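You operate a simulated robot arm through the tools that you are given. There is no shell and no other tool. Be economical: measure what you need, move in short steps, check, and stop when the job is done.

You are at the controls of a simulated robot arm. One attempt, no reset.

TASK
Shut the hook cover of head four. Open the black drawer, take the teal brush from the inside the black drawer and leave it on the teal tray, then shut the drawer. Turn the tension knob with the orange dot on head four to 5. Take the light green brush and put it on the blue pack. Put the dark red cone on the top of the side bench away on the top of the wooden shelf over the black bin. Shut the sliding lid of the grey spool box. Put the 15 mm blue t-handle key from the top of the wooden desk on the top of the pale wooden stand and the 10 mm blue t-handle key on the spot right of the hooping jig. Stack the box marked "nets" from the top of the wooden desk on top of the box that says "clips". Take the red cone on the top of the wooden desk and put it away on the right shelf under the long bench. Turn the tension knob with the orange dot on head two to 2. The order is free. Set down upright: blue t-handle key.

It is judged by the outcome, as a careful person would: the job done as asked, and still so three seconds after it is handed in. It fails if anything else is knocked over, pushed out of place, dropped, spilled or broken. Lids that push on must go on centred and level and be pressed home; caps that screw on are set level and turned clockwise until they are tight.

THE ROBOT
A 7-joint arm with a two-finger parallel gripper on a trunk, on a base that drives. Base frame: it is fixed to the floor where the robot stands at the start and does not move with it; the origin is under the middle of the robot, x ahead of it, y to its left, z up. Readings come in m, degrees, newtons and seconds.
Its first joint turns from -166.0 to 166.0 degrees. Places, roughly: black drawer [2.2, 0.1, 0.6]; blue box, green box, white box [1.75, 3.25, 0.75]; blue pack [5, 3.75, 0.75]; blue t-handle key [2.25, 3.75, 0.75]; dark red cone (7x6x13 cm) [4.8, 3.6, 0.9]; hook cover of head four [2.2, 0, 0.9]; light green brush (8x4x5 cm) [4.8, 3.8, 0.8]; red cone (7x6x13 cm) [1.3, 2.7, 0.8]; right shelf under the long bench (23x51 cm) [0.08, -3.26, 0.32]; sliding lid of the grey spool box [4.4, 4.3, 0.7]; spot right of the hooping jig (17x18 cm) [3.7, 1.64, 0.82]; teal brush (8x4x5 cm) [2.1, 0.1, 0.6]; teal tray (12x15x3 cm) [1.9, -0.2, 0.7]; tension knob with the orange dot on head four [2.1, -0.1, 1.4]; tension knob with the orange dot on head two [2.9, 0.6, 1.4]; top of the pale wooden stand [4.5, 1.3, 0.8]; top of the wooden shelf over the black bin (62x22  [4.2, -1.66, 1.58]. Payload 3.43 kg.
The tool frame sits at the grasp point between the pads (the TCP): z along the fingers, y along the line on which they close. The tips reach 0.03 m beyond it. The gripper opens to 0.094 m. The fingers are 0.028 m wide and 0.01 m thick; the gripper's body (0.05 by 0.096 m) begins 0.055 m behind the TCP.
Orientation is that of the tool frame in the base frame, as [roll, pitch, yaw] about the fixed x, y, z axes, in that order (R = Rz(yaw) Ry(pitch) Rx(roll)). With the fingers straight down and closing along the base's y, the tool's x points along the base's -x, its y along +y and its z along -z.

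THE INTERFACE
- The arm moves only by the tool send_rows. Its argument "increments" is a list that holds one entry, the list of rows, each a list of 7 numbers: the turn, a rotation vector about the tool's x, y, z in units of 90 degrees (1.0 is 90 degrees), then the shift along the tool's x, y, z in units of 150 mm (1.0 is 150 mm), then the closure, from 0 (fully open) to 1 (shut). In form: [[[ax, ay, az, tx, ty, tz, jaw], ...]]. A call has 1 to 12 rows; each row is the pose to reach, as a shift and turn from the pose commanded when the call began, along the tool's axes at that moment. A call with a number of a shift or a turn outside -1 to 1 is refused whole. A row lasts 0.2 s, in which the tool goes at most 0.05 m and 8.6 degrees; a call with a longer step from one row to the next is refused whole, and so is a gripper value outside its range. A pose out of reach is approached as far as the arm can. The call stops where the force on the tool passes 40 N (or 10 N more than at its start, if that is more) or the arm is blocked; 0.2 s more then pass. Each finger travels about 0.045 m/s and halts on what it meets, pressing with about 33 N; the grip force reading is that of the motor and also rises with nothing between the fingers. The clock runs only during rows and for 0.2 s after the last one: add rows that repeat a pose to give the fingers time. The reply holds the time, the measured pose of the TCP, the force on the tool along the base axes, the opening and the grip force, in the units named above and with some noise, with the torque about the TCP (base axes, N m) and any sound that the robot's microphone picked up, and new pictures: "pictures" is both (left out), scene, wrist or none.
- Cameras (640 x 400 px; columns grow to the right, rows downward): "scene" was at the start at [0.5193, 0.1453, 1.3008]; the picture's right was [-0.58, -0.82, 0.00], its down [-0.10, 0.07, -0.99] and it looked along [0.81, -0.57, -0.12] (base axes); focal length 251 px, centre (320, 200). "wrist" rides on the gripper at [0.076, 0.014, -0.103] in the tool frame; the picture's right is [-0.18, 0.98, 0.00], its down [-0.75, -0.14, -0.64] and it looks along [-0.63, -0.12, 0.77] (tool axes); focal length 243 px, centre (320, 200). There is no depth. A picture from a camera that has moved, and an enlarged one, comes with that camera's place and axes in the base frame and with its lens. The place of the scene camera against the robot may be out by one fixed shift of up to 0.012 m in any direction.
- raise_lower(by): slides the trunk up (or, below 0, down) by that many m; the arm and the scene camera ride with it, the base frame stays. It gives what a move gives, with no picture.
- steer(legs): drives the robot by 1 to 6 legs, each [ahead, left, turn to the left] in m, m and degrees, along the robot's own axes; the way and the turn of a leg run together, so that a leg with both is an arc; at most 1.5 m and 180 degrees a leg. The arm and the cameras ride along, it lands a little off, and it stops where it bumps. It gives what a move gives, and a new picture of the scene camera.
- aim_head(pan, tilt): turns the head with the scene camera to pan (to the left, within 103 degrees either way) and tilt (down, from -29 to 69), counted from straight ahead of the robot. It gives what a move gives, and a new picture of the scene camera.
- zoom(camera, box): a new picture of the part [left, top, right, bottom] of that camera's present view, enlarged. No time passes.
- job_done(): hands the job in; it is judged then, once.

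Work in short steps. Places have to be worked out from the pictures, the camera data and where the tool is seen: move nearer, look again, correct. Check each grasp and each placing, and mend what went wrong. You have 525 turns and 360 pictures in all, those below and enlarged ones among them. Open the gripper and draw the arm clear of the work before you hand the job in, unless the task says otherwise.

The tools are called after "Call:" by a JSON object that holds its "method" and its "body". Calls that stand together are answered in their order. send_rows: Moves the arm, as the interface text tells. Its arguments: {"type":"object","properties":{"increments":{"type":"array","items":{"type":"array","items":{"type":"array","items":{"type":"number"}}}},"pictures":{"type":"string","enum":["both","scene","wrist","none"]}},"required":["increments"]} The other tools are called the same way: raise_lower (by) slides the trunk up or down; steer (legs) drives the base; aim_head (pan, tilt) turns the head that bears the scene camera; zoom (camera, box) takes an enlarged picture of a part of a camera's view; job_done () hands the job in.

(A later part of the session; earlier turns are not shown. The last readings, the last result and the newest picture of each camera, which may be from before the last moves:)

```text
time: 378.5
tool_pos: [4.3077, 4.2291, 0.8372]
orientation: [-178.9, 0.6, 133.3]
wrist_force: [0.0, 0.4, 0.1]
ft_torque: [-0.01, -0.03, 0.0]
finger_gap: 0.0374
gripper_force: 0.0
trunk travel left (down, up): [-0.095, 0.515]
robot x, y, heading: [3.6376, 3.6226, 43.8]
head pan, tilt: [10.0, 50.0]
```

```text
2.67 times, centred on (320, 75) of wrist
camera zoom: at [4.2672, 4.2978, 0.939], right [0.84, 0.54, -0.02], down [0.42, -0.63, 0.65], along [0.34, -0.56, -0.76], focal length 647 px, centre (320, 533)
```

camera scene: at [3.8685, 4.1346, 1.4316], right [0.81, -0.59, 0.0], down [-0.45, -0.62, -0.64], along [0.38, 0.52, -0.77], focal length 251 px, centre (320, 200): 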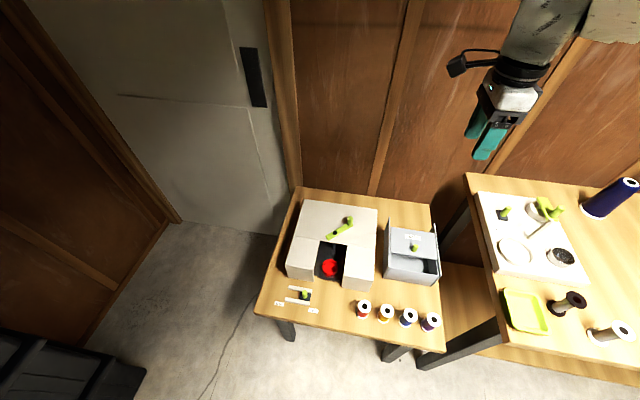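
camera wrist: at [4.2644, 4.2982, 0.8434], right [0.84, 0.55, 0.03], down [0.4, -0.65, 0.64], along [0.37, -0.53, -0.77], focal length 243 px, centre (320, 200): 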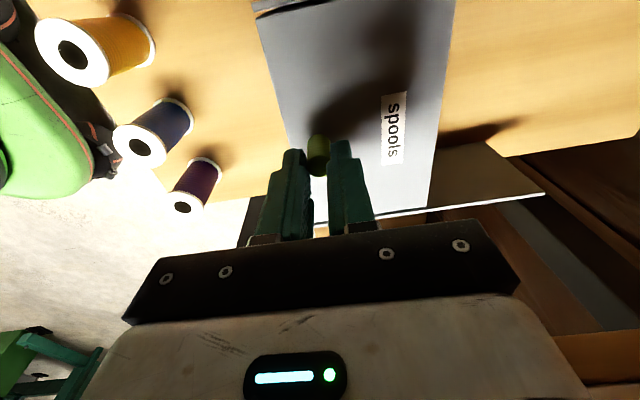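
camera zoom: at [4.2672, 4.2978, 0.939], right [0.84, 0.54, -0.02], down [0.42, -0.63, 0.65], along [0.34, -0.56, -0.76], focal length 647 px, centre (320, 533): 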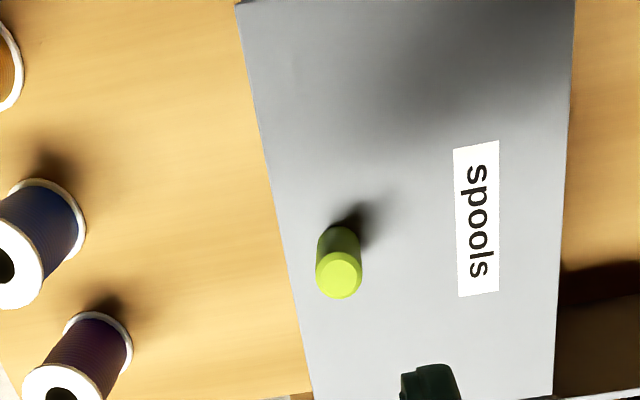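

The lid is fully shut. Next the dark red cone: raise, back off, and re-orient the gripper to horizontal-forward with sideways closing (good for the high shelf).

Call:
{"method": "raise_lower", "body": {"by": 0.35}}

Call:
{"method": "steer", "body": {"legs": [[-0.35, 0, 0]]}}

Call:
{"method": "send_rows", "body": {"increments": [[[0, 0, 0.091, 0, 0, 0, 0], [0, 0, 0.182, 0, 0, 0, 0], [0, 0, 0.273, 0, 0, 0, 0], [0, 0, 0.364, 0, 0, 0, 0], [0, 0, 0.455, 0, 0, 0, 0], [0, 0, 0.546, 0, 0, 0, 0], [0, 0, 0.637, 0, 0, 0, 0], [0, 0, 0.728, 0, 0, 0, 0], [0, 0, 0.819, 0, 0, 0, 0], [0, 0, 0.91, 0, 0, 0, 0], [0, 0, 1, 0, 0, 0, 0]]], "pictures": "none"}}

Call:
{"method": "send_rows", "body": {"increments": [[[0, 0.09, 0, 0, 0, 0, 0], [0, 0.18, 0, 0, 0, 0, 0], [0, 0.27, 0, 0, 0, 0, 0], [0, 0.36, 0, 0, 0, 0, 0], [0, 0.45, 0, 0, 0, 0, 0], [0, 0.54, 0, 0, 0, 0, 0], [0, 0.63, 0, 0, 0, 0, 0], [0, 0.72, 0, 0, 0, 0, 0], [0, 0.8, 0, 0, 0, 0, 0], [0, 0.8, 0, 0, 0, 0, 0]]], "pictures": "both"}}

```text
time: 381.9
tool_pos: [4.3068, 4.2316, 1.1888]
orientation: [-179.1, 0.7, 133.6]
wrist_force: [0.2, 0.0, -0.7]
ft_torque: [0.0, 0.02, -0.02]
finger_gap: 0.0376
gripper_force: 0.0
trunk travel left (down, up): [-0.445, 0.165]
robot x, y, heading: [3.6383, 3.6237, 43.7]
head pan, tilt: [10.0, 50.0]
```

```text
time: 384.2
tool_pos: [4.0543, 3.9922, 1.1881]
orientation: [-179.0, 0.7, 133.7]
wrist_force: [0.7, -0.4, -0.6]
ft_torque: [-0.03, 0.03, 0.01]
finger_gap: 0.0375
gripper_force: 0.0
trunk travel left (down, up): [-0.445, 0.165]
robot x, y, heading: [3.3896, 3.3849, 43.5]
head pan, tilt: [10.0, 50.0]
camera scene: at [3.6137, 3.8965, 1.376], right [0.83, -0.56, 0.0], down [-0.43, -0.64, -0.64], along [0.36, 0.53, -0.77], focal length 251 px, centre (320, 200)
```

scene: 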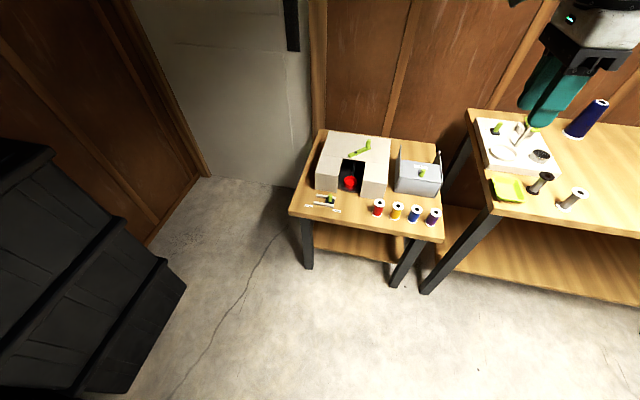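

```text
time: 386.6
tool_pos: [4.0555, 3.9916, 1.1888]
orientation: [179.2, 0.9, 43.2]
wrist_force: [0.1, 0.0, 0.2]
ft_torque: [0.0, -0.02, 0.0]
finger_gap: 0.094
gripper_force: 0.2
trunk travel left (down, up): [-0.445, 0.165]
robot x, y, heading: [3.3888, 3.3806, 43.8]
head pan, tilt: [10.0, 50.0]
```

```text
time: 387.5
tool_pos: [4.1121, 3.9124, 1.1855]
orientation: [178.5, -26.9, 34.6]
wrist_force: [0.9, -0.5, 0.3]
ft_torque: [0.01, 0.03, 0.04]
finger_gap: 0.094
gripper_force: 0.0
trunk travel left (down, up): [-0.445, 0.165]
robot x, y, heading: [3.3852, 3.3824, 43.7]
head pan, tilt: [10.0, 50.0]
stopped in row 4: the arm was blocked; the commanded pose is now the measured one
camera scene: at [3.593, 3.9075, 1.3777], right [0.96, -0.29, 0.0], down [-0.22, -0.72, -0.65], along [0.19, 0.63, -0.76], focal length 251 px, centre (320, 200)
camera wrist: at [4.1382, 3.9159, 1.3117], right [0.41, -0.91, -0.06], down [-0.88, -0.41, 0.23], along [-0.24, -0.04, -0.97], focal length 243 px, centre (320, 200)
```

scene: 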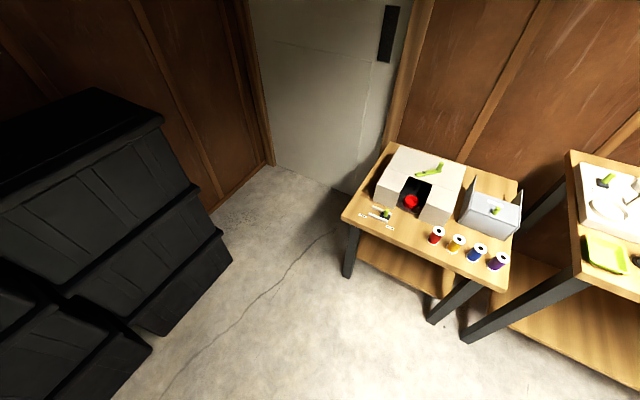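
wrist: 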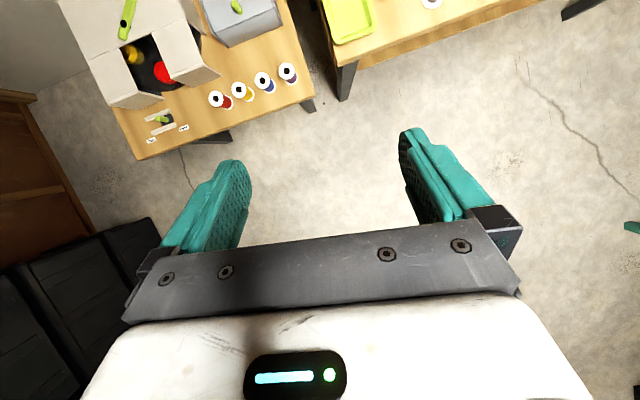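

The elbow met the head again when pitching about the TCP. Undo, then pitch about the wrist instead (advance TCP while rotating).

Call:
{"method": "send_rows", "body": {"increments": [[[0, -0.09, 0, 0, 0, 0, 0], [0, -0.18, 0, 0, 0, 0, 0], [0, -0.27, 0, 0, 0, 0, 0], [0, -0.29, 0, 0, 0, 0, 0]]], "pictures": "none"}}

```text
time: 388.5
tool_pos: [4.1095, 3.9153, 1.1847]
orientation: [178.7, -0.6, 34.4]
wrist_force: [-0.2, -0.5, 0.4]
ft_torque: [0.02, -0.04, -0.01]
finger_gap: 0.0944
gripper_force: 0.1
trunk travel left (down, up): [-0.445, 0.165]
robot x, y, heading: [3.3841, 3.3796, 44.1]
head pan, tilt: [10.0, 50.0]
```

Call:
{"method": "send_rows", "body": {"increments": [[[0, 0, -0.06, 0.2, 0, 0, 0], [0, 0, -0.105, 0.4, 0, 0, 0], [0, 0, -0.105, 0.4, 0, 0, 0]]], "pictures": "none"}}

Call:
{"method": "send_rows", "body": {"increments": [[[0, 0.089, 0, 0.204, 0, -0.014, 0], [0, 0.178, 0, 0.404, 0, -0.057, 0], [0, 0.267, 0, 0.597, 0, -0.127, 0], [0, 0.356, 0, 0.777, 0, -0.223, 0], [0, 0.444, 0, 0.943, 0, -0.343, 0], [0, 0.444, 0, 0.943, 0, -0.343, 0]]], "pictures": "none"}}

Call:
{"method": "send_rows", "body": {"increments": [[[0, 0.089, 0, 0.204, 0, -0.014, 0], [0, 0.178, 0, 0.404, 0, -0.057, 0], [0, 0.267, 0, 0.597, 0, -0.127, 0], [0, 0.356, 0, 0.777, 0, -0.223, 0], [0, 0.356, 0, 0.777, 0, -0.223, 0]]], "pictures": "scene"}}

```text
time: 389.3
tool_pos: [4.1608, 3.9504, 1.1859]
orientation: [178.7, -0.5, 43.8]
wrist_force: [0.2, 0.3, -0.2]
ft_torque: [-0.02, 0.0, 0.0]
finger_gap: 0.0941
gripper_force: 0.1
trunk travel left (down, up): [-0.445, 0.165]
robot x, y, heading: [3.3838, 3.3817, 43.6]
head pan, tilt: [10.0, 50.0]
```

```text
time: 390.7
tool_pos: [4.2626, 4.0484, 1.2359]
orientation: [178.2, -40.5, 44.9]
wrist_force: [-0.7, 0.4, 0.1]
ft_torque: [-0.01, 0.0, -0.01]
finger_gap: 0.0939
gripper_force: 0.0
trunk travel left (down, up): [-0.445, 0.165]
robot x, y, heading: [3.386, 3.3858, 43.5]
head pan, tilt: [10.0, 50.0]
```

```text
time: 391.9
tool_pos: [4.3078, 4.0964, 1.3382]
orientation: [175.5, -72.4, 47.9]
wrist_force: [-0.5, 0.6, -0.6]
ft_torque: [0.0, 0.02, 0.0]
finger_gap: 0.094
gripper_force: 0.1
trunk travel left (down, up): [-0.445, 0.165]
robot x, y, heading: [3.3835, 3.3813, 43.6]
head pan, tilt: [10.0, 50.0]
camera scene: at [3.6161, 3.8952, 1.3765], right [0.81, -0.59, 0.0], down [-0.45, -0.62, -0.64], along [0.38, 0.52, -0.77], focal length 251 px, centre (320, 200)
```

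scene: 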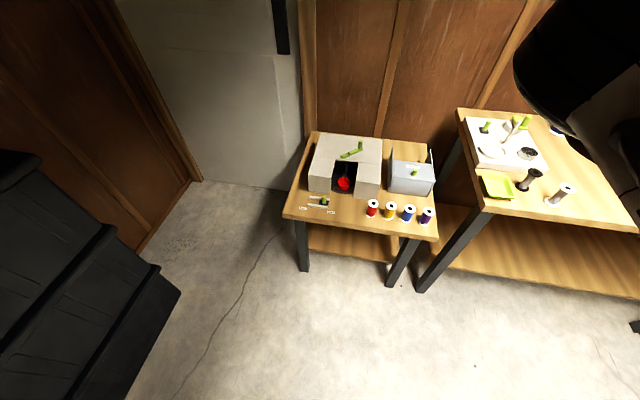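

Now horizontal (17.5° nose-down). Fix the small roll, drive right 0.70 / back 0.19 to be in front of the dark red cone, and lower.

Call:
{"method": "send_rows", "body": {"increments": [[[0, 0, 0.0158, 0, 0, 0, 0.1], [0, 0, 0.0158, 0, 0, 0, 0.1]]], "pictures": "none"}}

Call:
{"method": "steer", "body": {"legs": [[-0.19, -0.698, 0]]}}

Call:
{"method": "raise_lower", "body": {"by": -0.35}}

Call:
{"method": "aim_head", "body": {"pan": -10, "tilt": 25}}

Call:
{"method": "send_rows", "body": {"increments": [[[0, 0, 0, 0, 0, 0, 0.1]]], "pictures": "wrist"}}

```text
time: 392.5
tool_pos: [4.3079, 4.0961, 1.3388]
orientation: [180.0, -72.4, 43.3]
wrist_force: [-0.2, 0.2, 0.5]
ft_torque: [0.01, 0.01, 0.01]
finger_gap: 0.0847
gripper_force: 0.1
trunk travel left (down, up): [-0.445, 0.165]
robot x, y, heading: [3.3835, 3.3839, 44.1]
head pan, tilt: [10.0, 50.0]
```

```text
time: 396.5
tool_pos: [4.6596, 3.4643, 1.3395]
orientation: [-179.9, -72.5, 43.5]
wrist_force: [-0.5, 0.1, -0.6]
ft_torque: [-0.03, 0.02, -0.01]
finger_gap: 0.0846
gripper_force: 0.1
trunk travel left (down, up): [-0.445, 0.165]
robot x, y, heading: [3.7399, 2.749, 43.9]
head pan, tilt: [10.0, 50.0]
camera scene: at [3.9691, 3.2601, 1.3766], right [0.81, -0.59, 0.0], down [-0.45, -0.62, -0.64], along [0.38, 0.52, -0.77], focal length 251 px, centre (320, 200)
```

scene: 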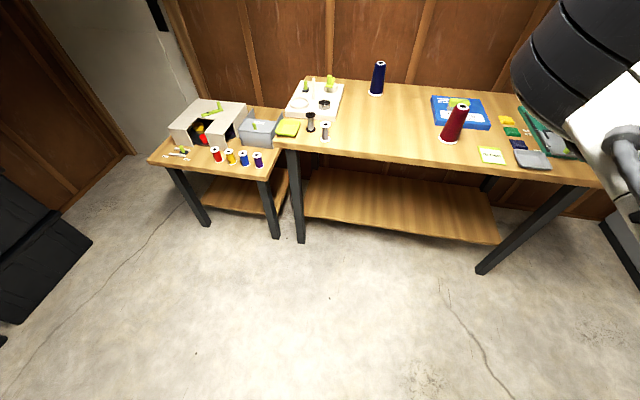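

```text
time: 399.9
tool_pos: [4.6605, 3.464, 0.9897]
orientation: [179.9, -72.4, 43.5]
wrist_force: [0.4, 0.0, 0.2]
ft_torque: [-0.02, 0.02, -0.01]
finger_gap: 0.0844
gripper_force: 0.0
trunk travel left (down, up): [-0.095, 0.515]
robot x, y, heading: [3.7417, 2.7482, 44.3]
head pan, tilt: [10.0, 50.0]
```

```text
time: 400.8
tool_pos: [4.6601, 3.4651, 0.9898]
orientation: [-180.0, -72.6, 43.5]
wrist_force: [0.0, 0.6, -0.1]
ft_torque: [0.02, 0.04, -0.01]
finger_gap: 0.0847
gripper_force: 0.0
trunk travel left (down, up): [-0.095, 0.515]
robot x, y, heading: [3.7443, 2.7488, 43.9]
head pan, tilt: [-10.0, 25.0]
camera scene: at [4.0001, 3.2493, 1.064], right [0.56, -0.83, 0.0], down [-0.35, -0.24, -0.91], along [0.75, 0.51, -0.42], focal length 251 px, centre (320, 200)
```

scene: 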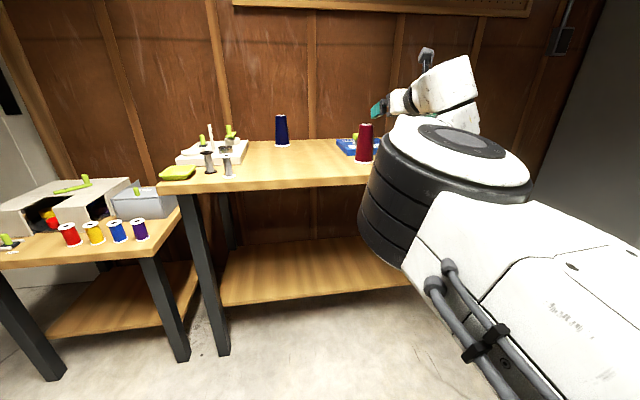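

```text
time: 401.2
tool_pos: [4.6587, 3.464, 0.9886]
orientation: [180.0, -72.4, 43.5]
wrist_force: [0.3, -0.2, 1.0]
ft_torque: [0.0, 0.01, 0.01]
finger_gap: 0.0849
gripper_force: 0.1
trunk travel left (down, up): [-0.095, 0.515]
robot x, y, heading: [3.7396, 2.7458, 44.1]
head pan, tilt: [-10.0, 25.0]
camera wrist: at [4.6165, 3.403, 1.0923], right [0.64, -0.75, -0.18], down [-0.71, -0.48, -0.52], along [0.31, 0.46, -0.83], focal length 243 px, centre (320, 200)
```

wrist: 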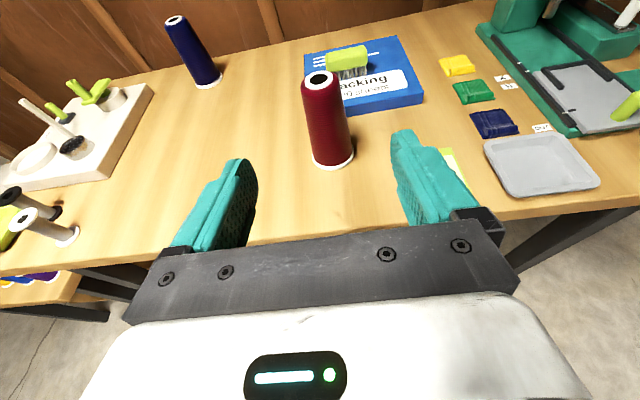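

Great view. Lower 9 cm more, then drive 0.15 m ahead and re-check alignment.

Call:
{"method": "raise_lower", "body": {"by": -0.093}}

Call:
{"method": "steer", "body": {"legs": [[0.13, 0, 0]]}}

Call:
{"method": "send_rows", "body": {"increments": [[[0, 0, 0, 0, 0, 0, 0.1]]], "pictures": "wrist"}}

```text
time: 402.5
tool_pos: [4.6595, 3.4645, 0.8966]
orientation: [-179.9, -72.4, 43.5]
wrist_force: [-0.1, 0.5, 0.3]
ft_torque: [-0.03, -0.02, 0.02]
finger_gap: 0.0845
gripper_force: 0.0
trunk travel left (down, up): [-0.002, 0.608]
robot x, y, heading: [3.7403, 2.7498, 43.8]
head pan, tilt: [-10.0, 25.0]
```

```text
time: 403.8
tool_pos: [4.7545, 3.5562, 0.8961]
orientation: [180.0, -72.4, 43.5]
wrist_force: [0.9, -0.7, 0.1]
ft_torque: [0.04, 0.04, 0.03]
finger_gap: 0.0847
gripper_force: 0.0
trunk travel left (down, up): [-0.002, 0.608]
robot x, y, heading: [3.8366, 2.838, 44.3]
head pan, tilt: [-10.0, 25.0]
camera scene: at [4.0943, 3.3402, 0.9711], right [0.56, -0.83, 0.0], down [-0.35, -0.24, -0.91], along [0.75, 0.51, -0.42], focal length 251 px, centre (320, 200)
```

scene: 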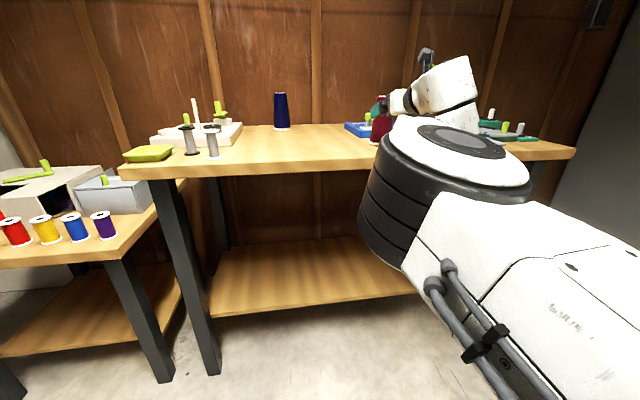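

```text
time: 404.2
tool_pos: [4.7542, 3.5545, 0.8954]
orientation: [-179.9, -72.4, 43.5]
wrist_force: [-0.9, -0.4, 0.6]
ft_torque: [0.01, 0.01, -0.01]
finger_gap: 0.0847
gripper_force: 0.0
trunk travel left (down, up): [-0.002, 0.608]
robot x, y, heading: [3.8308, 2.8353, 44.0]
head pan, tilt: [-10.0, 25.0]
camera wrist: at [4.7107, 3.494, 0.9992], right [0.64, -0.75, -0.18], down [-0.71, -0.48, -0.52], along [0.31, 0.46, -0.83], focal length 243 px, centre (320, 200)
```

wrist: 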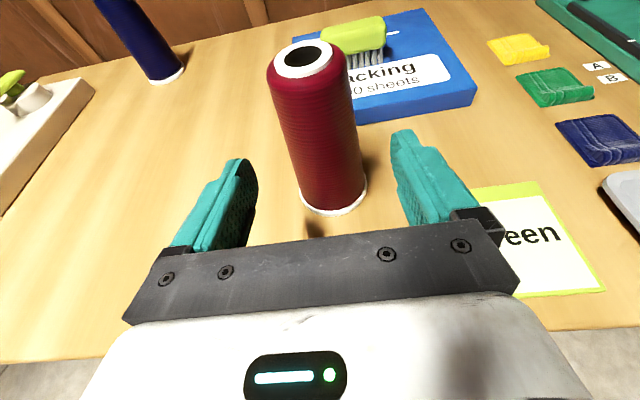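

Cone is centred between the fingers. Advance 6 cm horizontally and close.

Call:
{"method": "send_rows", "body": {"increments": [[[0, 0, 0, 0.033, 0, 0.1, 0.1], [0, 0, 0, 0.066, 0, 0.2, 0.1], [0, 0, 0, 0.1, 0, 0.3, 0.1], [0, 0, 0, 0.125, 0, 0.39, 0.1], [0, 0, 0, 0.125, 0, 0.39, 0.1], [0, 0, 0, 0.125, 0, 0.39, 1], [0, 0, 0, 0.125, 0, 0.39, 1], [0, 0, 0, 0.125, 0, 0.39, 1], [0, 0, 0, 0.125, 0, 0.39, 1], [0, 0, 0, 0.125, 0, 0.39, 1]]], "pictures": "wrist"}}

```text
time: 406.4
tool_pos: [4.794, 3.5927, 0.8956]
orientation: [-179.9, -72.5, 43.5]
wrist_force: [1.4, -0.8, 2.8]
ft_torque: [0.01, -0.08, -0.02]
finger_gap: 0.0549
gripper_force: 32.9
out of reach, approached as far as the arm can: row 4, 5, 6, 7, 8, 9, 10
trunk travel left (down, up): [-0.002, 0.608]
robot x, y, heading: [3.8335, 2.84, 44.0]
head pan, tilt: [-10.0, 25.0]
camera wrist: at [4.7495, 3.5316, 0.999], right [0.64, -0.75, -0.18], down [-0.71, -0.48, -0.52], along [0.31, 0.46, -0.83], focal length 243 px, centre (320, 200)
```

wrist: 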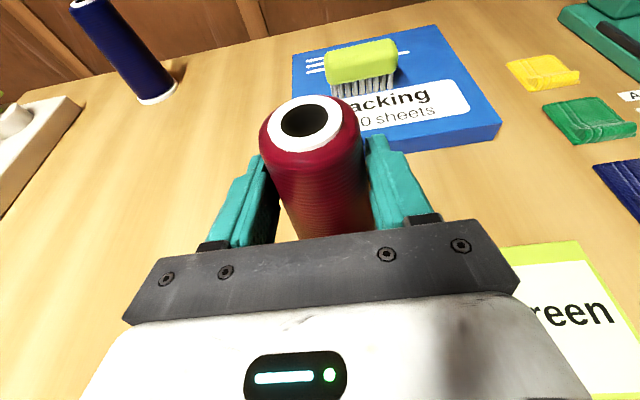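

Gripped the dark red cone (54.9 mm). Lift with the trunk, back away and pull the arm in a little.

Call:
{"method": "raise_lower", "body": {"by": 0.3}}

Call:
{"method": "steer", "body": {"legs": [[-0.15, 0, 0]]}}

Call:
{"method": "send_rows", "body": {"increments": [[[0, 0, 0, -0.05, 0, -0.15, 1], [0, 0, 0, -0.1, 0, -0.3, 1], [0, 0, 0, -0.15, 0, -0.45, 1], [0, 0, 0, -0.2, 0, -0.6, 1], [0, 0, 0, -0.25, 0, -0.8, 1], [0, 0, 0, -0.3, 0, -1, 1]]], "pictures": "both"}}

```text
time: 409.4
tool_pos: [4.7934, 3.5941, 1.1952]
orientation: [180.0, -72.4, 43.5]
wrist_force: [-0.7, -0.5, -1.1]
ft_torque: [-0.02, 0.04, 0.02]
finger_gap: 0.0546
gripper_force: 33.0
trunk travel left (down, up): [-0.302, 0.308]
robot x, y, heading: [3.833, 2.8416, 43.7]
head pan, tilt: [-10.0, 25.0]
```

```text
time: 410.8
tool_pos: [4.6839, 3.4898, 1.1947]
orientation: [180.0, -72.4, 43.6]
wrist_force: [-0.2, 0.2, -2.1]
ft_torque: [0.01, -0.01, 0.01]
finger_gap: 0.0549
gripper_force: 33.0
trunk travel left (down, up): [-0.302, 0.308]
robot x, y, heading: [3.7289, 2.7326, 44.2]
head pan, tilt: [-10.0, 25.0]
camera scene: at [3.9862, 3.2363, 1.271], right [0.56, -0.83, 0.0], down [-0.35, -0.24, -0.91], along [0.75, 0.51, -0.42], focal length 251 px, centre (320, 200)
```

scene: 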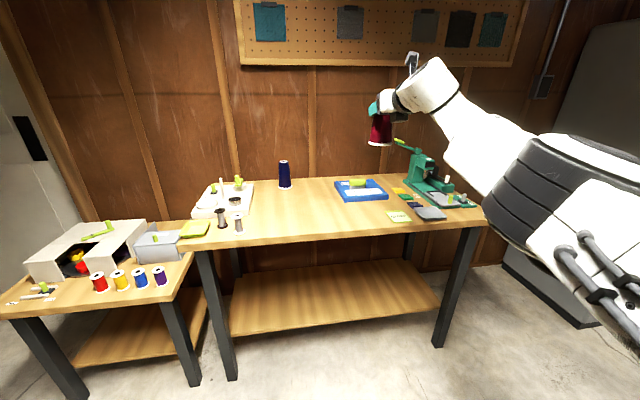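

```text
time: 412.1
tool_pos: [4.5701, 3.3827, 1.1992]
orientation: [179.8, -72.4, 43.7]
wrist_force: [-0.5, -0.1, -1.8]
ft_torque: [0.01, -0.02, 0.04]
finger_gap: 0.0545
gripper_force: 33.0
trunk travel left (down, up): [-0.302, 0.308]
robot x, y, heading: [3.7296, 2.7326, 44.1]
head pan, tilt: [-10.0, 25.0]
camera scene: at [3.9861, 3.2363, 1.2711], right [0.56, -0.83, 0.0], down [-0.35, -0.24, -0.91], along [0.75, 0.51, -0.42], focal length 251 px, centre (320, 200)
camera wrist: at [4.5272, 3.3214, 1.3009], right [0.64, -0.75, -0.18], down [-0.71, -0.48, -0.52], along [0.31, 0.46, -0.83], focal length 243 px, centre (320, 200)
```

scene: 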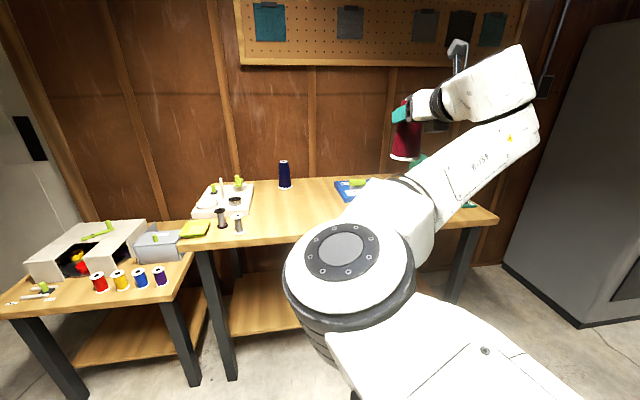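
wrist: 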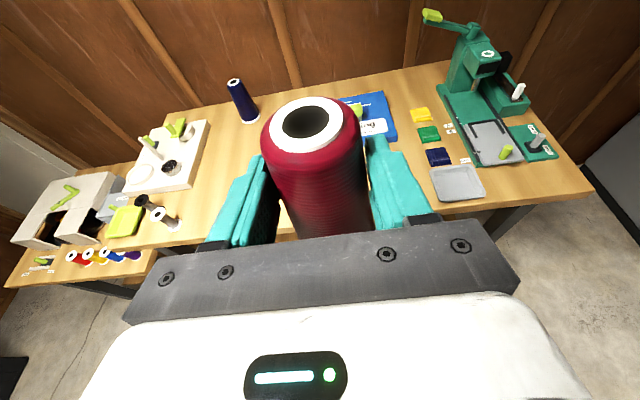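

Raise to the top, turn and drive round to the aisle behind the machine.

Call:
{"method": "raise_lower", "body": {"by": 0.3}}

Call:
{"method": "steer", "body": {"legs": [[0, 0, -92], [0.144, 0.638, 0], [0.62, 0.203, 0]]}}

Call:
{"method": "steer", "body": {"legs": [[1.048, -0.293, 0], [0, 0, -89], [0, 0.6, 0]]}}

Call:
{"method": "aim_head", "body": {"pan": 25, "tilt": 10}}

```text
time: 415.1
tool_pos: [4.5711, 3.3836, 1.4967]
orientation: [180.0, -72.4, 43.6]
wrist_force: [0.2, -0.9, -1.3]
ft_torque: [-0.05, 0.01, 0.0]
finger_gap: 0.0544
gripper_force: 33.1
trunk travel left (down, up): [-0.602, 0.008]
robot x, y, heading: [3.727, 2.7341, 44.2]
head pan, tilt: [-10.0, 25.0]
```

```text
time: 425.9
tool_pos: [5.4603, 1.8263, 1.4972]
orientation: [179.9, -72.5, -49.6]
wrist_force: [1.1, 0.7, -1.7]
ft_torque: [0.01, 0.03, 0.01]
finger_gap: 0.0544
gripper_force: 33.1
trunk travel left (down, up): [-0.602, 0.008]
robot x, y, heading: [4.8603, 2.7013, -49.2]
head pan, tilt: [-10.0, 25.0]
camera scene: at [5.3447, 2.423, 1.571], right [-0.86, -0.51, 0.0], down [-0.22, 0.36, -0.91], along [0.46, -0.78, -0.42], focal length 251 px, centre (320, 200)
```

scene: 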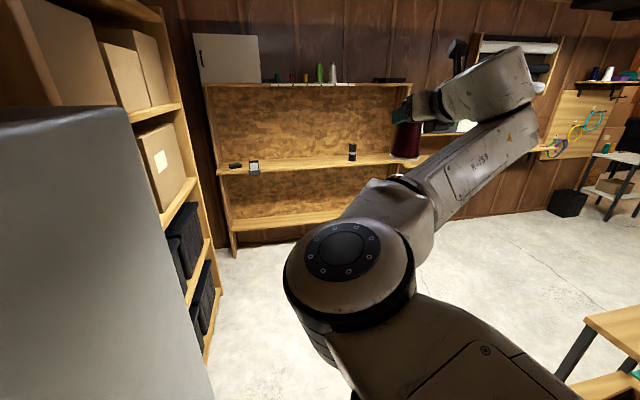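

```text
time: 438.4
tool_pos: [4.8485, 0.6582, 1.4964]
orientation: [180.0, -72.3, -139.6]
wrist_force: [-0.1, 0.2, -1.6]
ft_torque: [0.05, 0.01, 0.0]
finger_gap: 0.0543
gripper_force: 33.2
trunk travel left (down, up): [-0.602, 0.008]
robot x, y, heading: [5.7258, 1.2619, -139.2]
head pan, tilt: [-10.0, 25.0]
camera scene: at [5.4422, 0.7787, 1.571], right [-0.51, 0.86, 0.0], down [0.36, 0.22, -0.91], along [-0.78, -0.47, -0.42], focal length 251 px, centre (320, 200)
```

scene: 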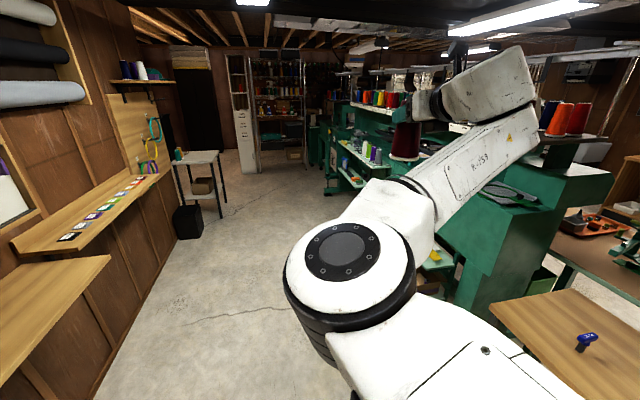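

```text
time: 439.4
tool_pos: [4.8466, 0.6578, 1.4975]
orientation: [180.0, -72.3, -139.6]
wrist_force: [-0.3, 0.4, -1.0]
ft_torque: [0.0, -0.01, 0.02]
finger_gap: 0.0541
gripper_force: 33.2
trunk travel left (down, up): [-0.602, 0.008]
robot x, y, heading: [5.724, 1.2594, -138.9]
head pan, tilt: [25.0, 10.0]
camera scene: at [5.4832, 0.7412, 1.5954], right [-0.91, 0.41, 0.0], down [0.07, 0.16, -0.98], along [-0.4, -0.9, -0.17], focal length 251 px, centre (320, 200)
```

scene: 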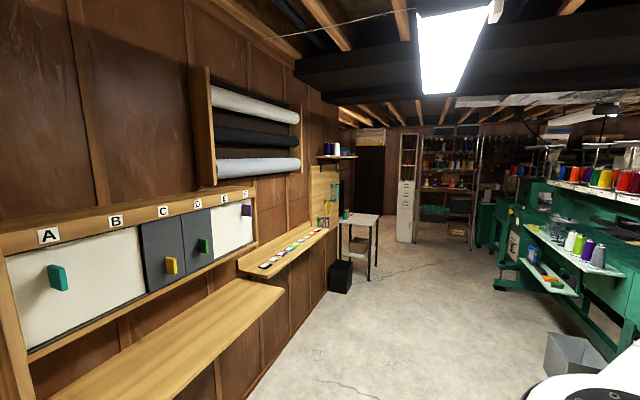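

Call:
{"method": "zoom", "body": {"camera": "scene", "box": [295, 130, 391, 190]}}

```text
6.67 times, centred on (343, 160) of scene
camera zoom: at [5.4832, 0.7412, 1.5954], right [-0.91, 0.41, 0.0], down [0.07, 0.16, -0.98], along [-0.4, -0.9, -0.17], focal length 1671 px, centre (167, 467)
```

zoom: 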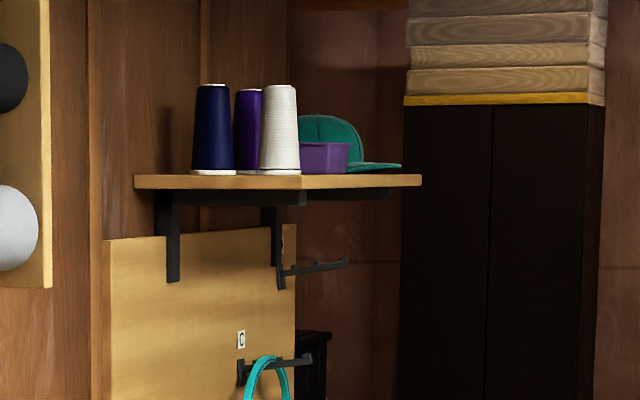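

The shelf holds three cones, a purple bin and a cap. Drive along the aisle first, then retract the arm slightly for the turn.

Call:
{"method": "steer", "body": {"legs": [[1.5, 0.02, 0], [1.35, 0.02, 0]]}}

Call:
{"method": "send_rows", "body": {"increments": [[[0, 0, 0, -0.05, 0, -0.15, 1], [0, 0, 0, -0.1, 0, -0.3, 1], [0, 0, 0, -0.15, 0, -0.45, 1], [0, 0, 0, -0.2, 0, -0.6, 1], [0, 0, 0, -0.27, 0, -0.85, 1]]], "pictures": "none"}}

```text
refused: leg 1 is longer than a leg can be; nothing moved
```

```text
time: 440.6
tool_pos: [4.9493, 0.7432, 1.4967]
orientation: [-180.0, -72.4, -139.5]
wrist_force: [0.4, 0.0, -1.8]
ft_torque: [0.04, 0.0, 0.0]
finger_gap: 0.0538
gripper_force: 33.4
trunk travel left (down, up): [-0.602, 0.008]
robot x, y, heading: [5.7266, 1.26, -139.0]
head pan, tilt: [25.0, 10.0]
```

Call:
{"method": "steer", "body": {"legs": [[1.45, 0.045, 0], [1.0, 0.03, 0]]}}

Call:
{"method": "aim_head", "body": {"pan": 60, "tilt": 0}}

```text
time: 452.5
tool_pos: [3.1629, -0.9092, 1.4958]
orientation: [179.9, -72.4, -139.1]
wrist_force: [0.2, -0.3, -1.2]
ft_torque: [0.05, 0.0, -0.01]
finger_gap: 0.0538
gripper_force: 32.9
trunk travel left (down, up): [-0.602, 0.008]
robot x, y, heading: [3.9382, -0.385, -138.7]
head pan, tilt: [25.0, 10.0]
camera scene: at [3.6973, -0.9059, 1.5954], right [-0.92, 0.4, 0.0], down [0.07, 0.16, -0.98], along [-0.39, -0.9, -0.17], focal length 251 px, centre (320, 200)
```

scene: 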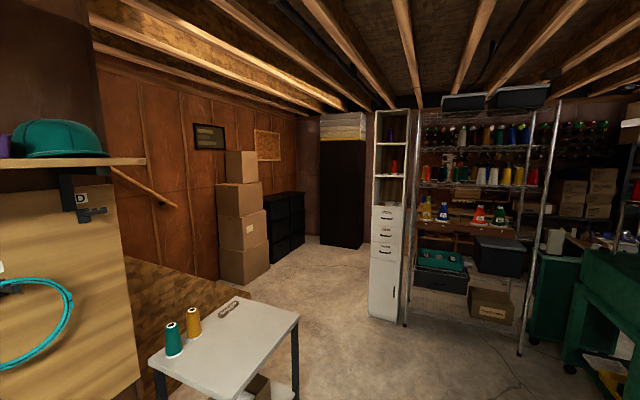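

```text
time: 453.5
tool_pos: [3.1638, -0.9086, 1.4972]
orientation: [-180.0, -72.4, -139.1]
wrist_force: [0.1, -0.3, -0.9]
ft_torque: [0.02, -0.03, 0.01]
finger_gap: 0.0536
gripper_force: 32.7
trunk travel left (down, up): [-0.602, 0.008]
robot x, y, heading: [3.9372, -0.3844, -138.6]
head pan, tilt: [60.0, 0.0]
camera scene: at [3.7522, -0.909, 1.6114], right [-0.98, -0.2, 0.0], down [0.0, 0.0, -1.0], along [0.2, -0.98, 0.0], focal length 251 px, centre (320, 200)
```

scene: 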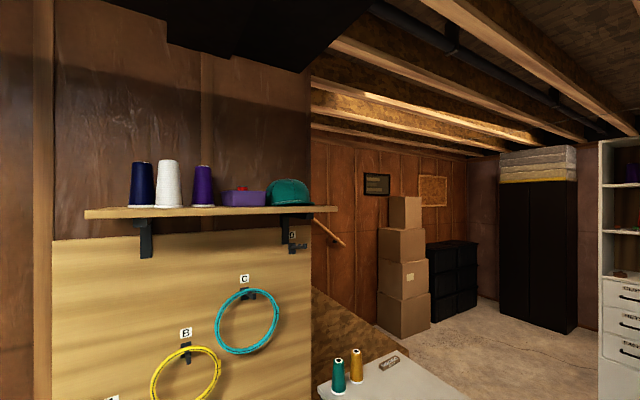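

Shelf spans s≈0.25–0.87 m along the wall with five items. Raise the arm 0.2 m for a view from above, then turn to face the wall here (left of the shelf).

Call:
{"method": "send_rows", "body": {"increments": [[[0, 0, 0, 0.28, 0, -0.09, 1], [0, 0, 0, 0.56, 0, -0.18, 1], [0, 0, 0, 0.84, 0, -0.27, 1], [0, 0, 0, 1, 0, -0.4, 1], [0, 0, 0, 1, 0, -0.6, 1], [0, 0, 0, 1, 0, -0.6, 1]]], "pictures": "none"}}

Call:
{"method": "steer", "body": {"legs": [[0, 0, 92]]}}

Call:
{"method": "send_rows", "body": {"increments": [[[0, 0, 0, 0, 0, 0, 1]]], "pictures": "wrist"}}

```text
time: 454.9
tool_pos: [3.1947, -0.8829, 1.6636]
orientation: [-179.9, -72.4, -139.1]
wrist_force: [-0.1, 0.6, -1.7]
ft_torque: [-0.01, -0.02, 0.04]
finger_gap: 0.0532
gripper_force: 33.0
trunk travel left (down, up): [-0.602, 0.008]
robot x, y, heading: [3.9341, -0.3835, -138.6]
head pan, tilt: [60.0, 0.0]
```

```text
time: 459.2
tool_pos: [4.4757, -1.0971, 1.6631]
orientation: [180.0, -72.4, -45.9]
wrist_force: [-0.5, -0.4, -2.2]
ft_torque: [0.0, 0.01, -0.05]
finger_gap: 0.0534
gripper_force: 32.9
trunk travel left (down, up): [-0.602, 0.008]
robot x, y, heading: [3.9355, -0.3883, -45.3]
head pan, tilt: [60.0, 0.0]
camera scene: at [4.4742, -0.5373, 1.6114], right [0.25, -0.97, 0.0], down [0.0, 0.0, -1.0], along [0.97, 0.25, 0.0], focal length 251 px, centre (320, 200)
```

scene: 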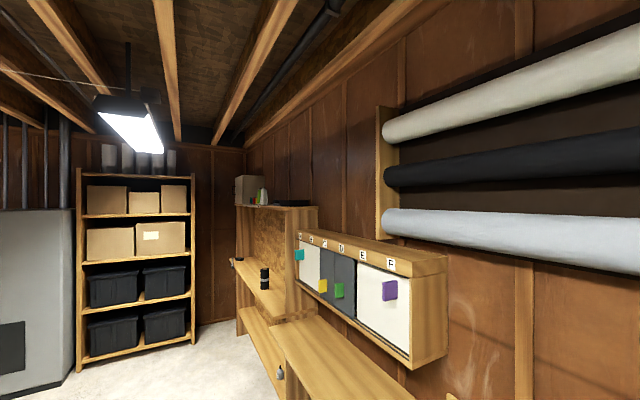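

```text
time: 459.6
tool_pos: [4.4756, -1.0976, 1.6635]
orientation: [-179.8, -72.4, -45.9]
wrist_force: [0.6, 0.3, -0.7]
ft_torque: [0.05, 0.01, -0.01]
finger_gap: 0.0535
gripper_force: 32.7
trunk travel left (down, up): [-0.602, 0.008]
robot x, y, heading: [3.934, -0.3843, -45.1]
head pan, tilt: [60.0, 0.0]
camera wrist: at [4.4139, -1.054, 1.7671], right [-0.74, -0.64, -0.18], down [-0.48, 0.7, -0.52], along [0.46, -0.3, -0.83], focal length 243 px, centre (320, 200)
```

wrist: 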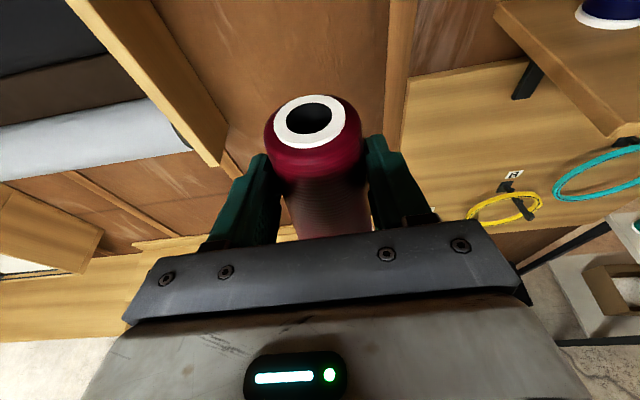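

The shelf's left-front corner is at s≈0.89, d≈2.71, with the navy cone at the back (d≈2.90). Raise 4 cm and move right 0.28 m to see the front strip of the shelf.

Call:
{"method": "send_rows", "body": {"increments": [[[0, 0, 0, 0.15, 0, -0.045, 1], [0, 0, 0, 0.28, 0, -0.085, 1], [0, 0, 0, 0.28, 0, -0.085, 1]]], "pictures": "none"}}

Call:
{"method": "steer", "body": {"legs": [[-0.02, -0.27, 0]]}}

Call:
{"method": "send_rows", "body": {"increments": [[[0, 0, 0, 0, 0, 0, 1]]], "pictures": "wrist"}}

```text
time: 460.4
tool_pos: [4.4748, -1.0973, 1.7068]
orientation: [-180.0, -72.4, -45.9]
wrist_force: [0.1, -0.7, -1.0]
ft_torque: [0.03, 0.02, 0.01]
finger_gap: 0.053
gripper_force: 33.1
trunk travel left (down, up): [-0.602, 0.008]
robot x, y, heading: [3.9328, -0.3912, -45.2]
head pan, tilt: [60.0, 0.0]
```

```text
time: 462.3
tool_pos: [4.2726, -1.2728, 1.7071]
orientation: [180.0, -72.3, -45.7]
wrist_force: [0.6, -0.4, -1.1]
ft_torque: [0.04, 0.01, 0.03]
finger_gap: 0.053
gripper_force: 32.9
trunk travel left (down, up): [-0.602, 0.008]
robot x, y, heading: [3.7279, -0.5648, -45.4]
head pan, tilt: [60.0, 0.0]
camera scene: at [4.2682, -0.7117, 1.6115], right [0.26, -0.97, 0.0], down [0.0, 0.0, -1.0], along [0.97, 0.26, 0.0], focal length 251 px, centre (320, 200)
```

scene: 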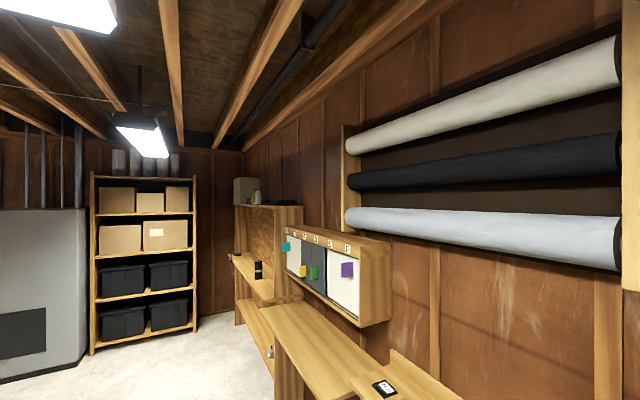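

```text
time: 462.7
tool_pos: [4.2714, -1.2724, 1.7058]
orientation: [180.0, -72.3, -45.7]
wrist_force: [0.4, 0.0, -1.2]
ft_torque: [0.05, 0.03, -0.01]
finger_gap: 0.0532
gripper_force: 32.9
trunk travel left (down, up): [-0.602, 0.008]
robot x, y, heading: [3.7327, -0.5666, -45.2]
head pan, tilt: [60.0, 0.0]
camera wrist: at [4.2107, -1.2288, 1.8102], right [-0.74, -0.65, -0.18], down [-0.49, 0.7, -0.52], along [0.46, -0.3, -0.83], focal length 243 px, centre (320, 200)
```

wrist: 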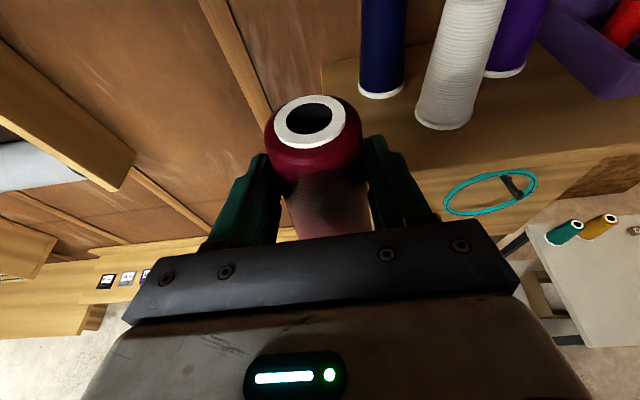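

Free spot found at the front-left of the shelf (s≈0.83, d≈2.79), clear of the navy and white cones. Drive ahead 0.11 m and right 0.035 m.

Call:
{"method": "steer", "body": {"legs": [[0.11, -0.035, 0]]}}

Call:
{"method": "send_rows", "body": {"increments": [[[0, 0, 0, 0, 0, 0, 1]]], "pictures": "wrist"}}

```text
time: 464.0
tool_pos: [4.3247, -1.3774, 1.7066]
orientation: [-179.9, -72.3, -45.9]
wrist_force: [1.2, 0.7, 0.2]
ft_torque: [0.01, 0.03, 0.0]
finger_gap: 0.0532
gripper_force: 32.8
trunk travel left (down, up): [-0.602, 0.008]
robot x, y, heading: [3.7845, -0.6673, -45.7]
head pan, tilt: [60.0, 0.0]
camera scene: at [4.3213, -0.8169, 1.6114], right [0.25, -0.97, 0.0], down [0.0, 0.0, -1.0], along [0.97, 0.25, 0.0], focal length 251 px, centre (320, 200)
```

scene: 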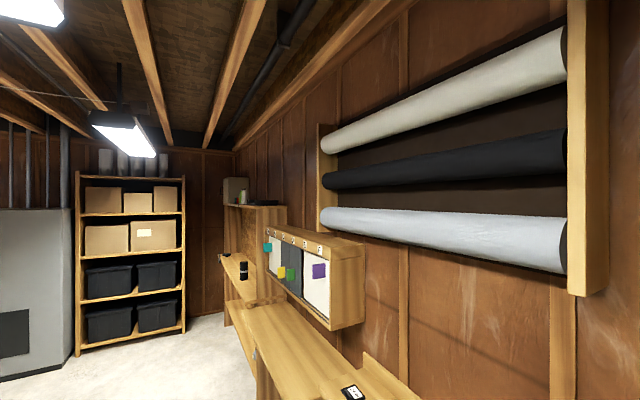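

```text
time: 464.4
tool_pos: [4.3242, -1.3776, 1.7069]
orientation: [-179.9, -72.3, -45.9]
wrist_force: [-0.3, 0.2, -1.2]
ft_torque: [0.0, 0.05, -0.02]
finger_gap: 0.0534
gripper_force: 33.0
trunk travel left (down, up): [-0.602, 0.008]
robot x, y, heading: [3.7829, -0.6651, -45.3]
head pan, tilt: [60.0, 0.0]
camera wrist: at [4.2625, -1.3338, 1.8101], right [-0.74, -0.65, -0.18], down [-0.48, 0.7, -0.52], along [0.46, -0.3, -0.83], focal length 243 px, centre (320, 200)
```

wrist: 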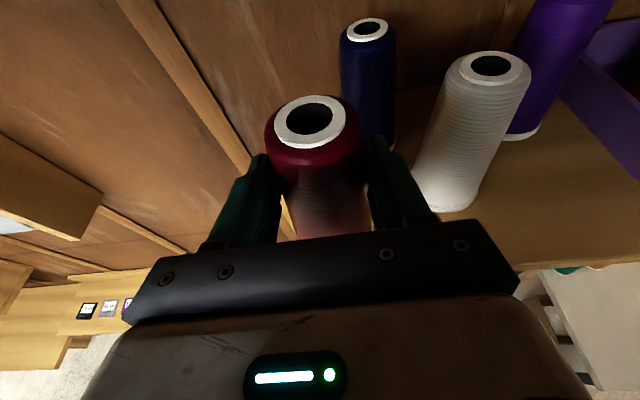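

At s=0.828, d=2.740. Shift right 1.3 cm and forward 5 cm by arm, keeping height.

Call:
{"method": "send_rows", "body": {"increments": [[[0, 0, 0, 0.03, 0.04, 0.1, 1], [0, 0, 0, 0.06, 0.087, 0.2, 1], [0, 0, 0, 0.1, 0.087, 0.318, 1], [0, 0, 0, 0.1, 0.087, 0.318, 1]]], "pictures": "wrist"}}

```text
time: 465.4
tool_pos: [4.3502, -1.423, 1.7054]
orientation: [180.0, -72.3, -45.8]
wrist_force: [0.6, 0.2, -1.6]
ft_torque: [0.03, 0.0, 0.0]
finger_gap: 0.0528
gripper_force: 32.5
trunk travel left (down, up): [-0.602, 0.008]
robot x, y, heading: [3.7853, -0.6665, -45.3]
head pan, tilt: [60.0, 0.0]
camera wrist: at [4.2892, -1.3788, 1.81], right [-0.74, -0.65, -0.18], down [-0.48, 0.7, -0.52], along [0.46, -0.3, -0.83], focal length 243 px, centre (320, 200)
```

wrist: 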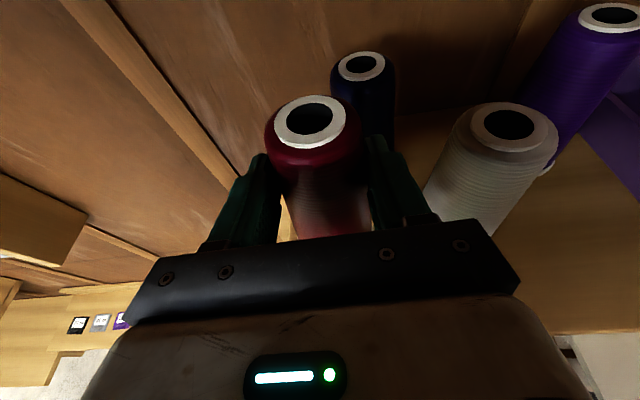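

Check with the scene camera from the front: the cone's base against the shelf's left end.

Call:
{"method": "aim_head", "body": {"pan": -15, "tilt": 5}}

```text
time: 466.8
tool_pos: [4.35, -1.4217, 1.7064]
orientation: [180.0, -72.2, -45.8]
wrist_force: [-0.4, 0.8, -2.4]
ft_torque: [0.01, 0.04, 0.03]
finger_gap: 0.053
gripper_force: 32.8
trunk travel left (down, up): [-0.602, 0.008]
robot x, y, heading: [3.7823, -0.6639, -45.5]
head pan, tilt: [-15.0, 5.0]
camera scene: at [4.2797, -0.9193, 1.6035], right [-0.87, -0.5, 0.0], down [-0.04, 0.08, -1.0], along [0.49, -0.86, -0.09], focal length 251 px, centre (320, 200)
```

scene: 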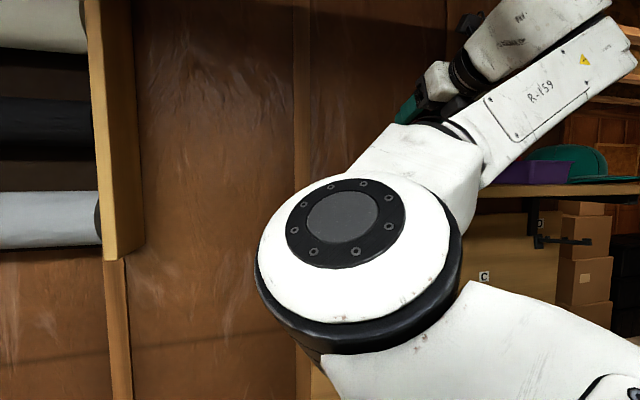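

Geometry leaves ≥2 cm margins. Lower in small steps until contact.

Call:
{"method": "send_rows", "body": {"increments": [[[0, 0, 0, -0.032, 0, 0.01, 1], [0, 0, 0, -0.064, 0, 0.02, 1], [0, 0, 0, -0.096, 0, 0.03, 1], [0, 0, 0, -0.115, 0, 0.036, 1], [0, 0, 0, -0.134, 0, 0.042, 1], [0, 0, 0, -0.15, 0, 0.047, 1]]], "pictures": "none"}}

```text
time: 468.2
tool_pos: [4.3488, -1.4232, 1.6824]
orientation: [-179.9, -72.4, -45.9]
wrist_force: [-0.1, 0.3, -1.6]
ft_torque: [0.03, 0.01, 0.01]
finger_gap: 0.053
gripper_force: 33.0
trunk travel left (down, up): [-0.602, 0.008]
robot x, y, heading: [3.782, -0.6645, -45.5]
head pan, tilt: [-15.0, 5.0]
```

Call:
{"method": "send_rows", "body": {"increments": [[[0, 0, 0, -0.013, 0, 0.004, 1], [0, 0, 0, -0.026, 0, 0.008, 1], [0, 0, 0, -0.039, 0, 0.012, 1], [0, 0, 0, -0.052, 0, 0.016, 1], [0, 0, 0, -0.065, 0, 0.02, 1], [0, 0, 0, -0.078, 0, 0.024, 1]]], "pictures": "none"}}

```text
time: 469.7
tool_pos: [4.3503, -1.4191, 1.6784]
orientation: [179.7, -73.3, -45.4]
wrist_force: [2.0, -2.5, 9.5]
ft_torque: [-0.03, -0.07, 0.03]
finger_gap: 0.0523
gripper_force: 32.7
trunk travel left (down, up): [-0.602, 0.008]
robot x, y, heading: [3.7811, -0.6658, -44.9]
head pan, tilt: [-15.0, 5.0]
stopped in row 6: the force on the tool passed its limit at 41 N (the readings are from after the stop); the commanded pose is now the measured one
```

Seated on the shelf (z≈1.58). Release slightly and withdraw straight back.

Call:
{"method": "send_rows", "body": {"increments": [[[0, 0, 0, 0, 0, 0, 0.4], [0, 0, 0, 0, 0, 0, 0.3], [0, 0, 0, 0, 0, 0, 0.25], [0, 0, 0, 0, 0, 0, 0.25], [0, 0, 0, -0.03, 0, -0.1, 0.25], [0, 0, 0, -0.08, 0, -0.25, 0.25], [0, 0, 0, -0.13, 0, -0.4, 0.25], [0, 0, 0, -0.18, 0, -0.6, 0.25], [0, 0, 0, -0.18, 0, -0.6, 0.25]]], "pictures": "wrist"}}

```text
time: 471.7
tool_pos: [4.2841, -1.3538, 1.6755]
orientation: [179.8, -73.0, -45.4]
wrist_force: [0.4, -0.1, 0.0]
ft_torque: [-0.02, 0.0, 0.01]
finger_gap: 0.0709
gripper_force: 0.0
trunk travel left (down, up): [-0.602, 0.008]
robot x, y, heading: [3.7828, -0.6671, -45.3]
head pan, tilt: [-15.0, 5.0]
camera wrist: at [4.2214, -1.3078, 1.7789], right [-0.74, -0.65, -0.18], down [-0.48, 0.69, -0.53], along [0.47, -0.31, -0.83], focal length 243 px, centre (320, 200)
```

wrist: 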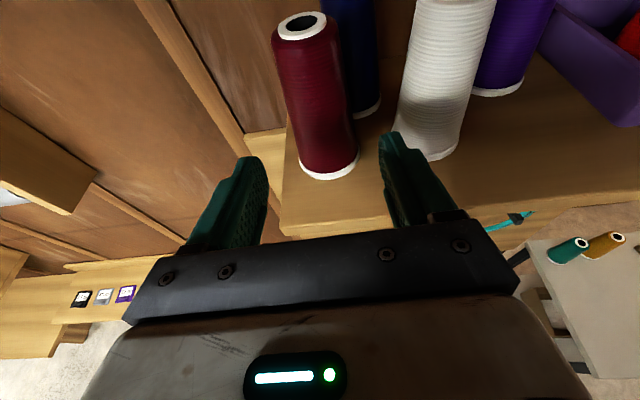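

The dark red cone stands on the shelf. Now return the way I came: turn, back along the aisle.

Call:
{"method": "steer", "body": {"legs": [[0, 0, -92], [-1.4, 0, 0], [-1.4, 0, 0]]}}

```text
time: 489.2
tool_pos: [5.1171, 0.8135, 1.6758]
orientation: [179.8, -73.0, -135.1]
wrist_force: [-0.4, 0.4, 0.4]
ft_torque: [0.01, 0.03, 0.0]
finger_gap: 0.0704
gripper_force: 0.1
trunk travel left (down, up): [-0.602, 0.008]
robot x, y, heading: [5.8039, 1.3198, -135.0]
head pan, tilt: [-15.0, 5.0]
camera scene: at [5.5491, 0.8245, 1.6035], right [-0.5, 0.87, 0.0], down [0.08, 0.04, -1.0], along [-0.86, -0.5, -0.09], focal length 251 px, centre (320, 200)
```

scene: 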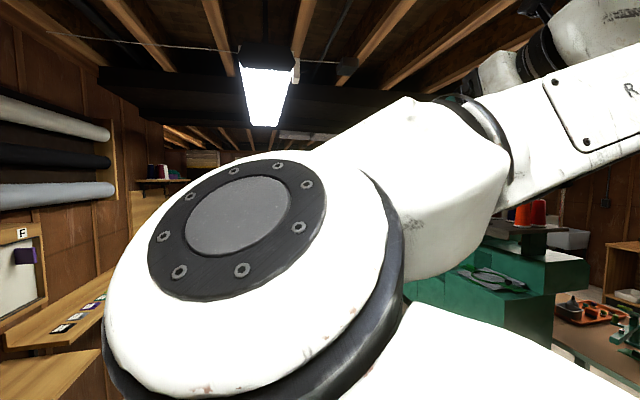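

Call:
{"method": "steer", "body": {"legs": [[0, -0.62, 0], [0, 0, 87], [-1.048, 0.293, 0], [-0.62, -0.203, 0], [-0.1, -0.5, 0]]}}

```text
time: 507.6
tool_pos: [4.3175, 2.0667, 1.6759]
orientation: [179.8, -72.9, -47.4]
wrist_force: [-0.2, 0.1, 0.6]
ft_torque: [0.0, 0.02, -0.01]
finger_gap: 0.0705
gripper_force: 0.1
trunk travel left (down, up): [-0.602, 0.008]
robot x, y, heading: [3.8391, 2.7726, -47.2]
head pan, tilt: [-15.0, 5.0]
camera scene: at [4.3279, 2.501, 1.6035], right [-0.88, -0.47, 0.0], down [-0.04, 0.08, -1.0], along [0.46, -0.88, -0.09], focal length 251 px, centre (320, 200)
```

scene: 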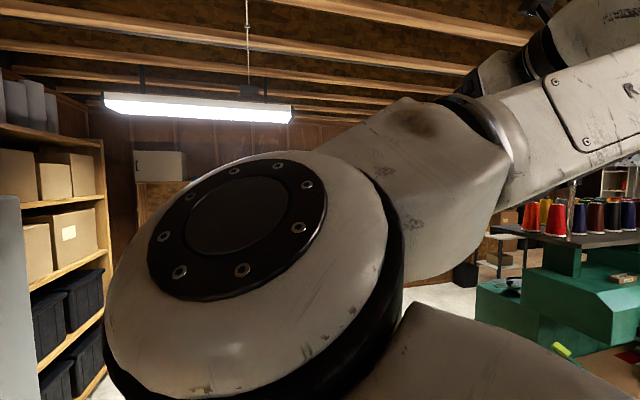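

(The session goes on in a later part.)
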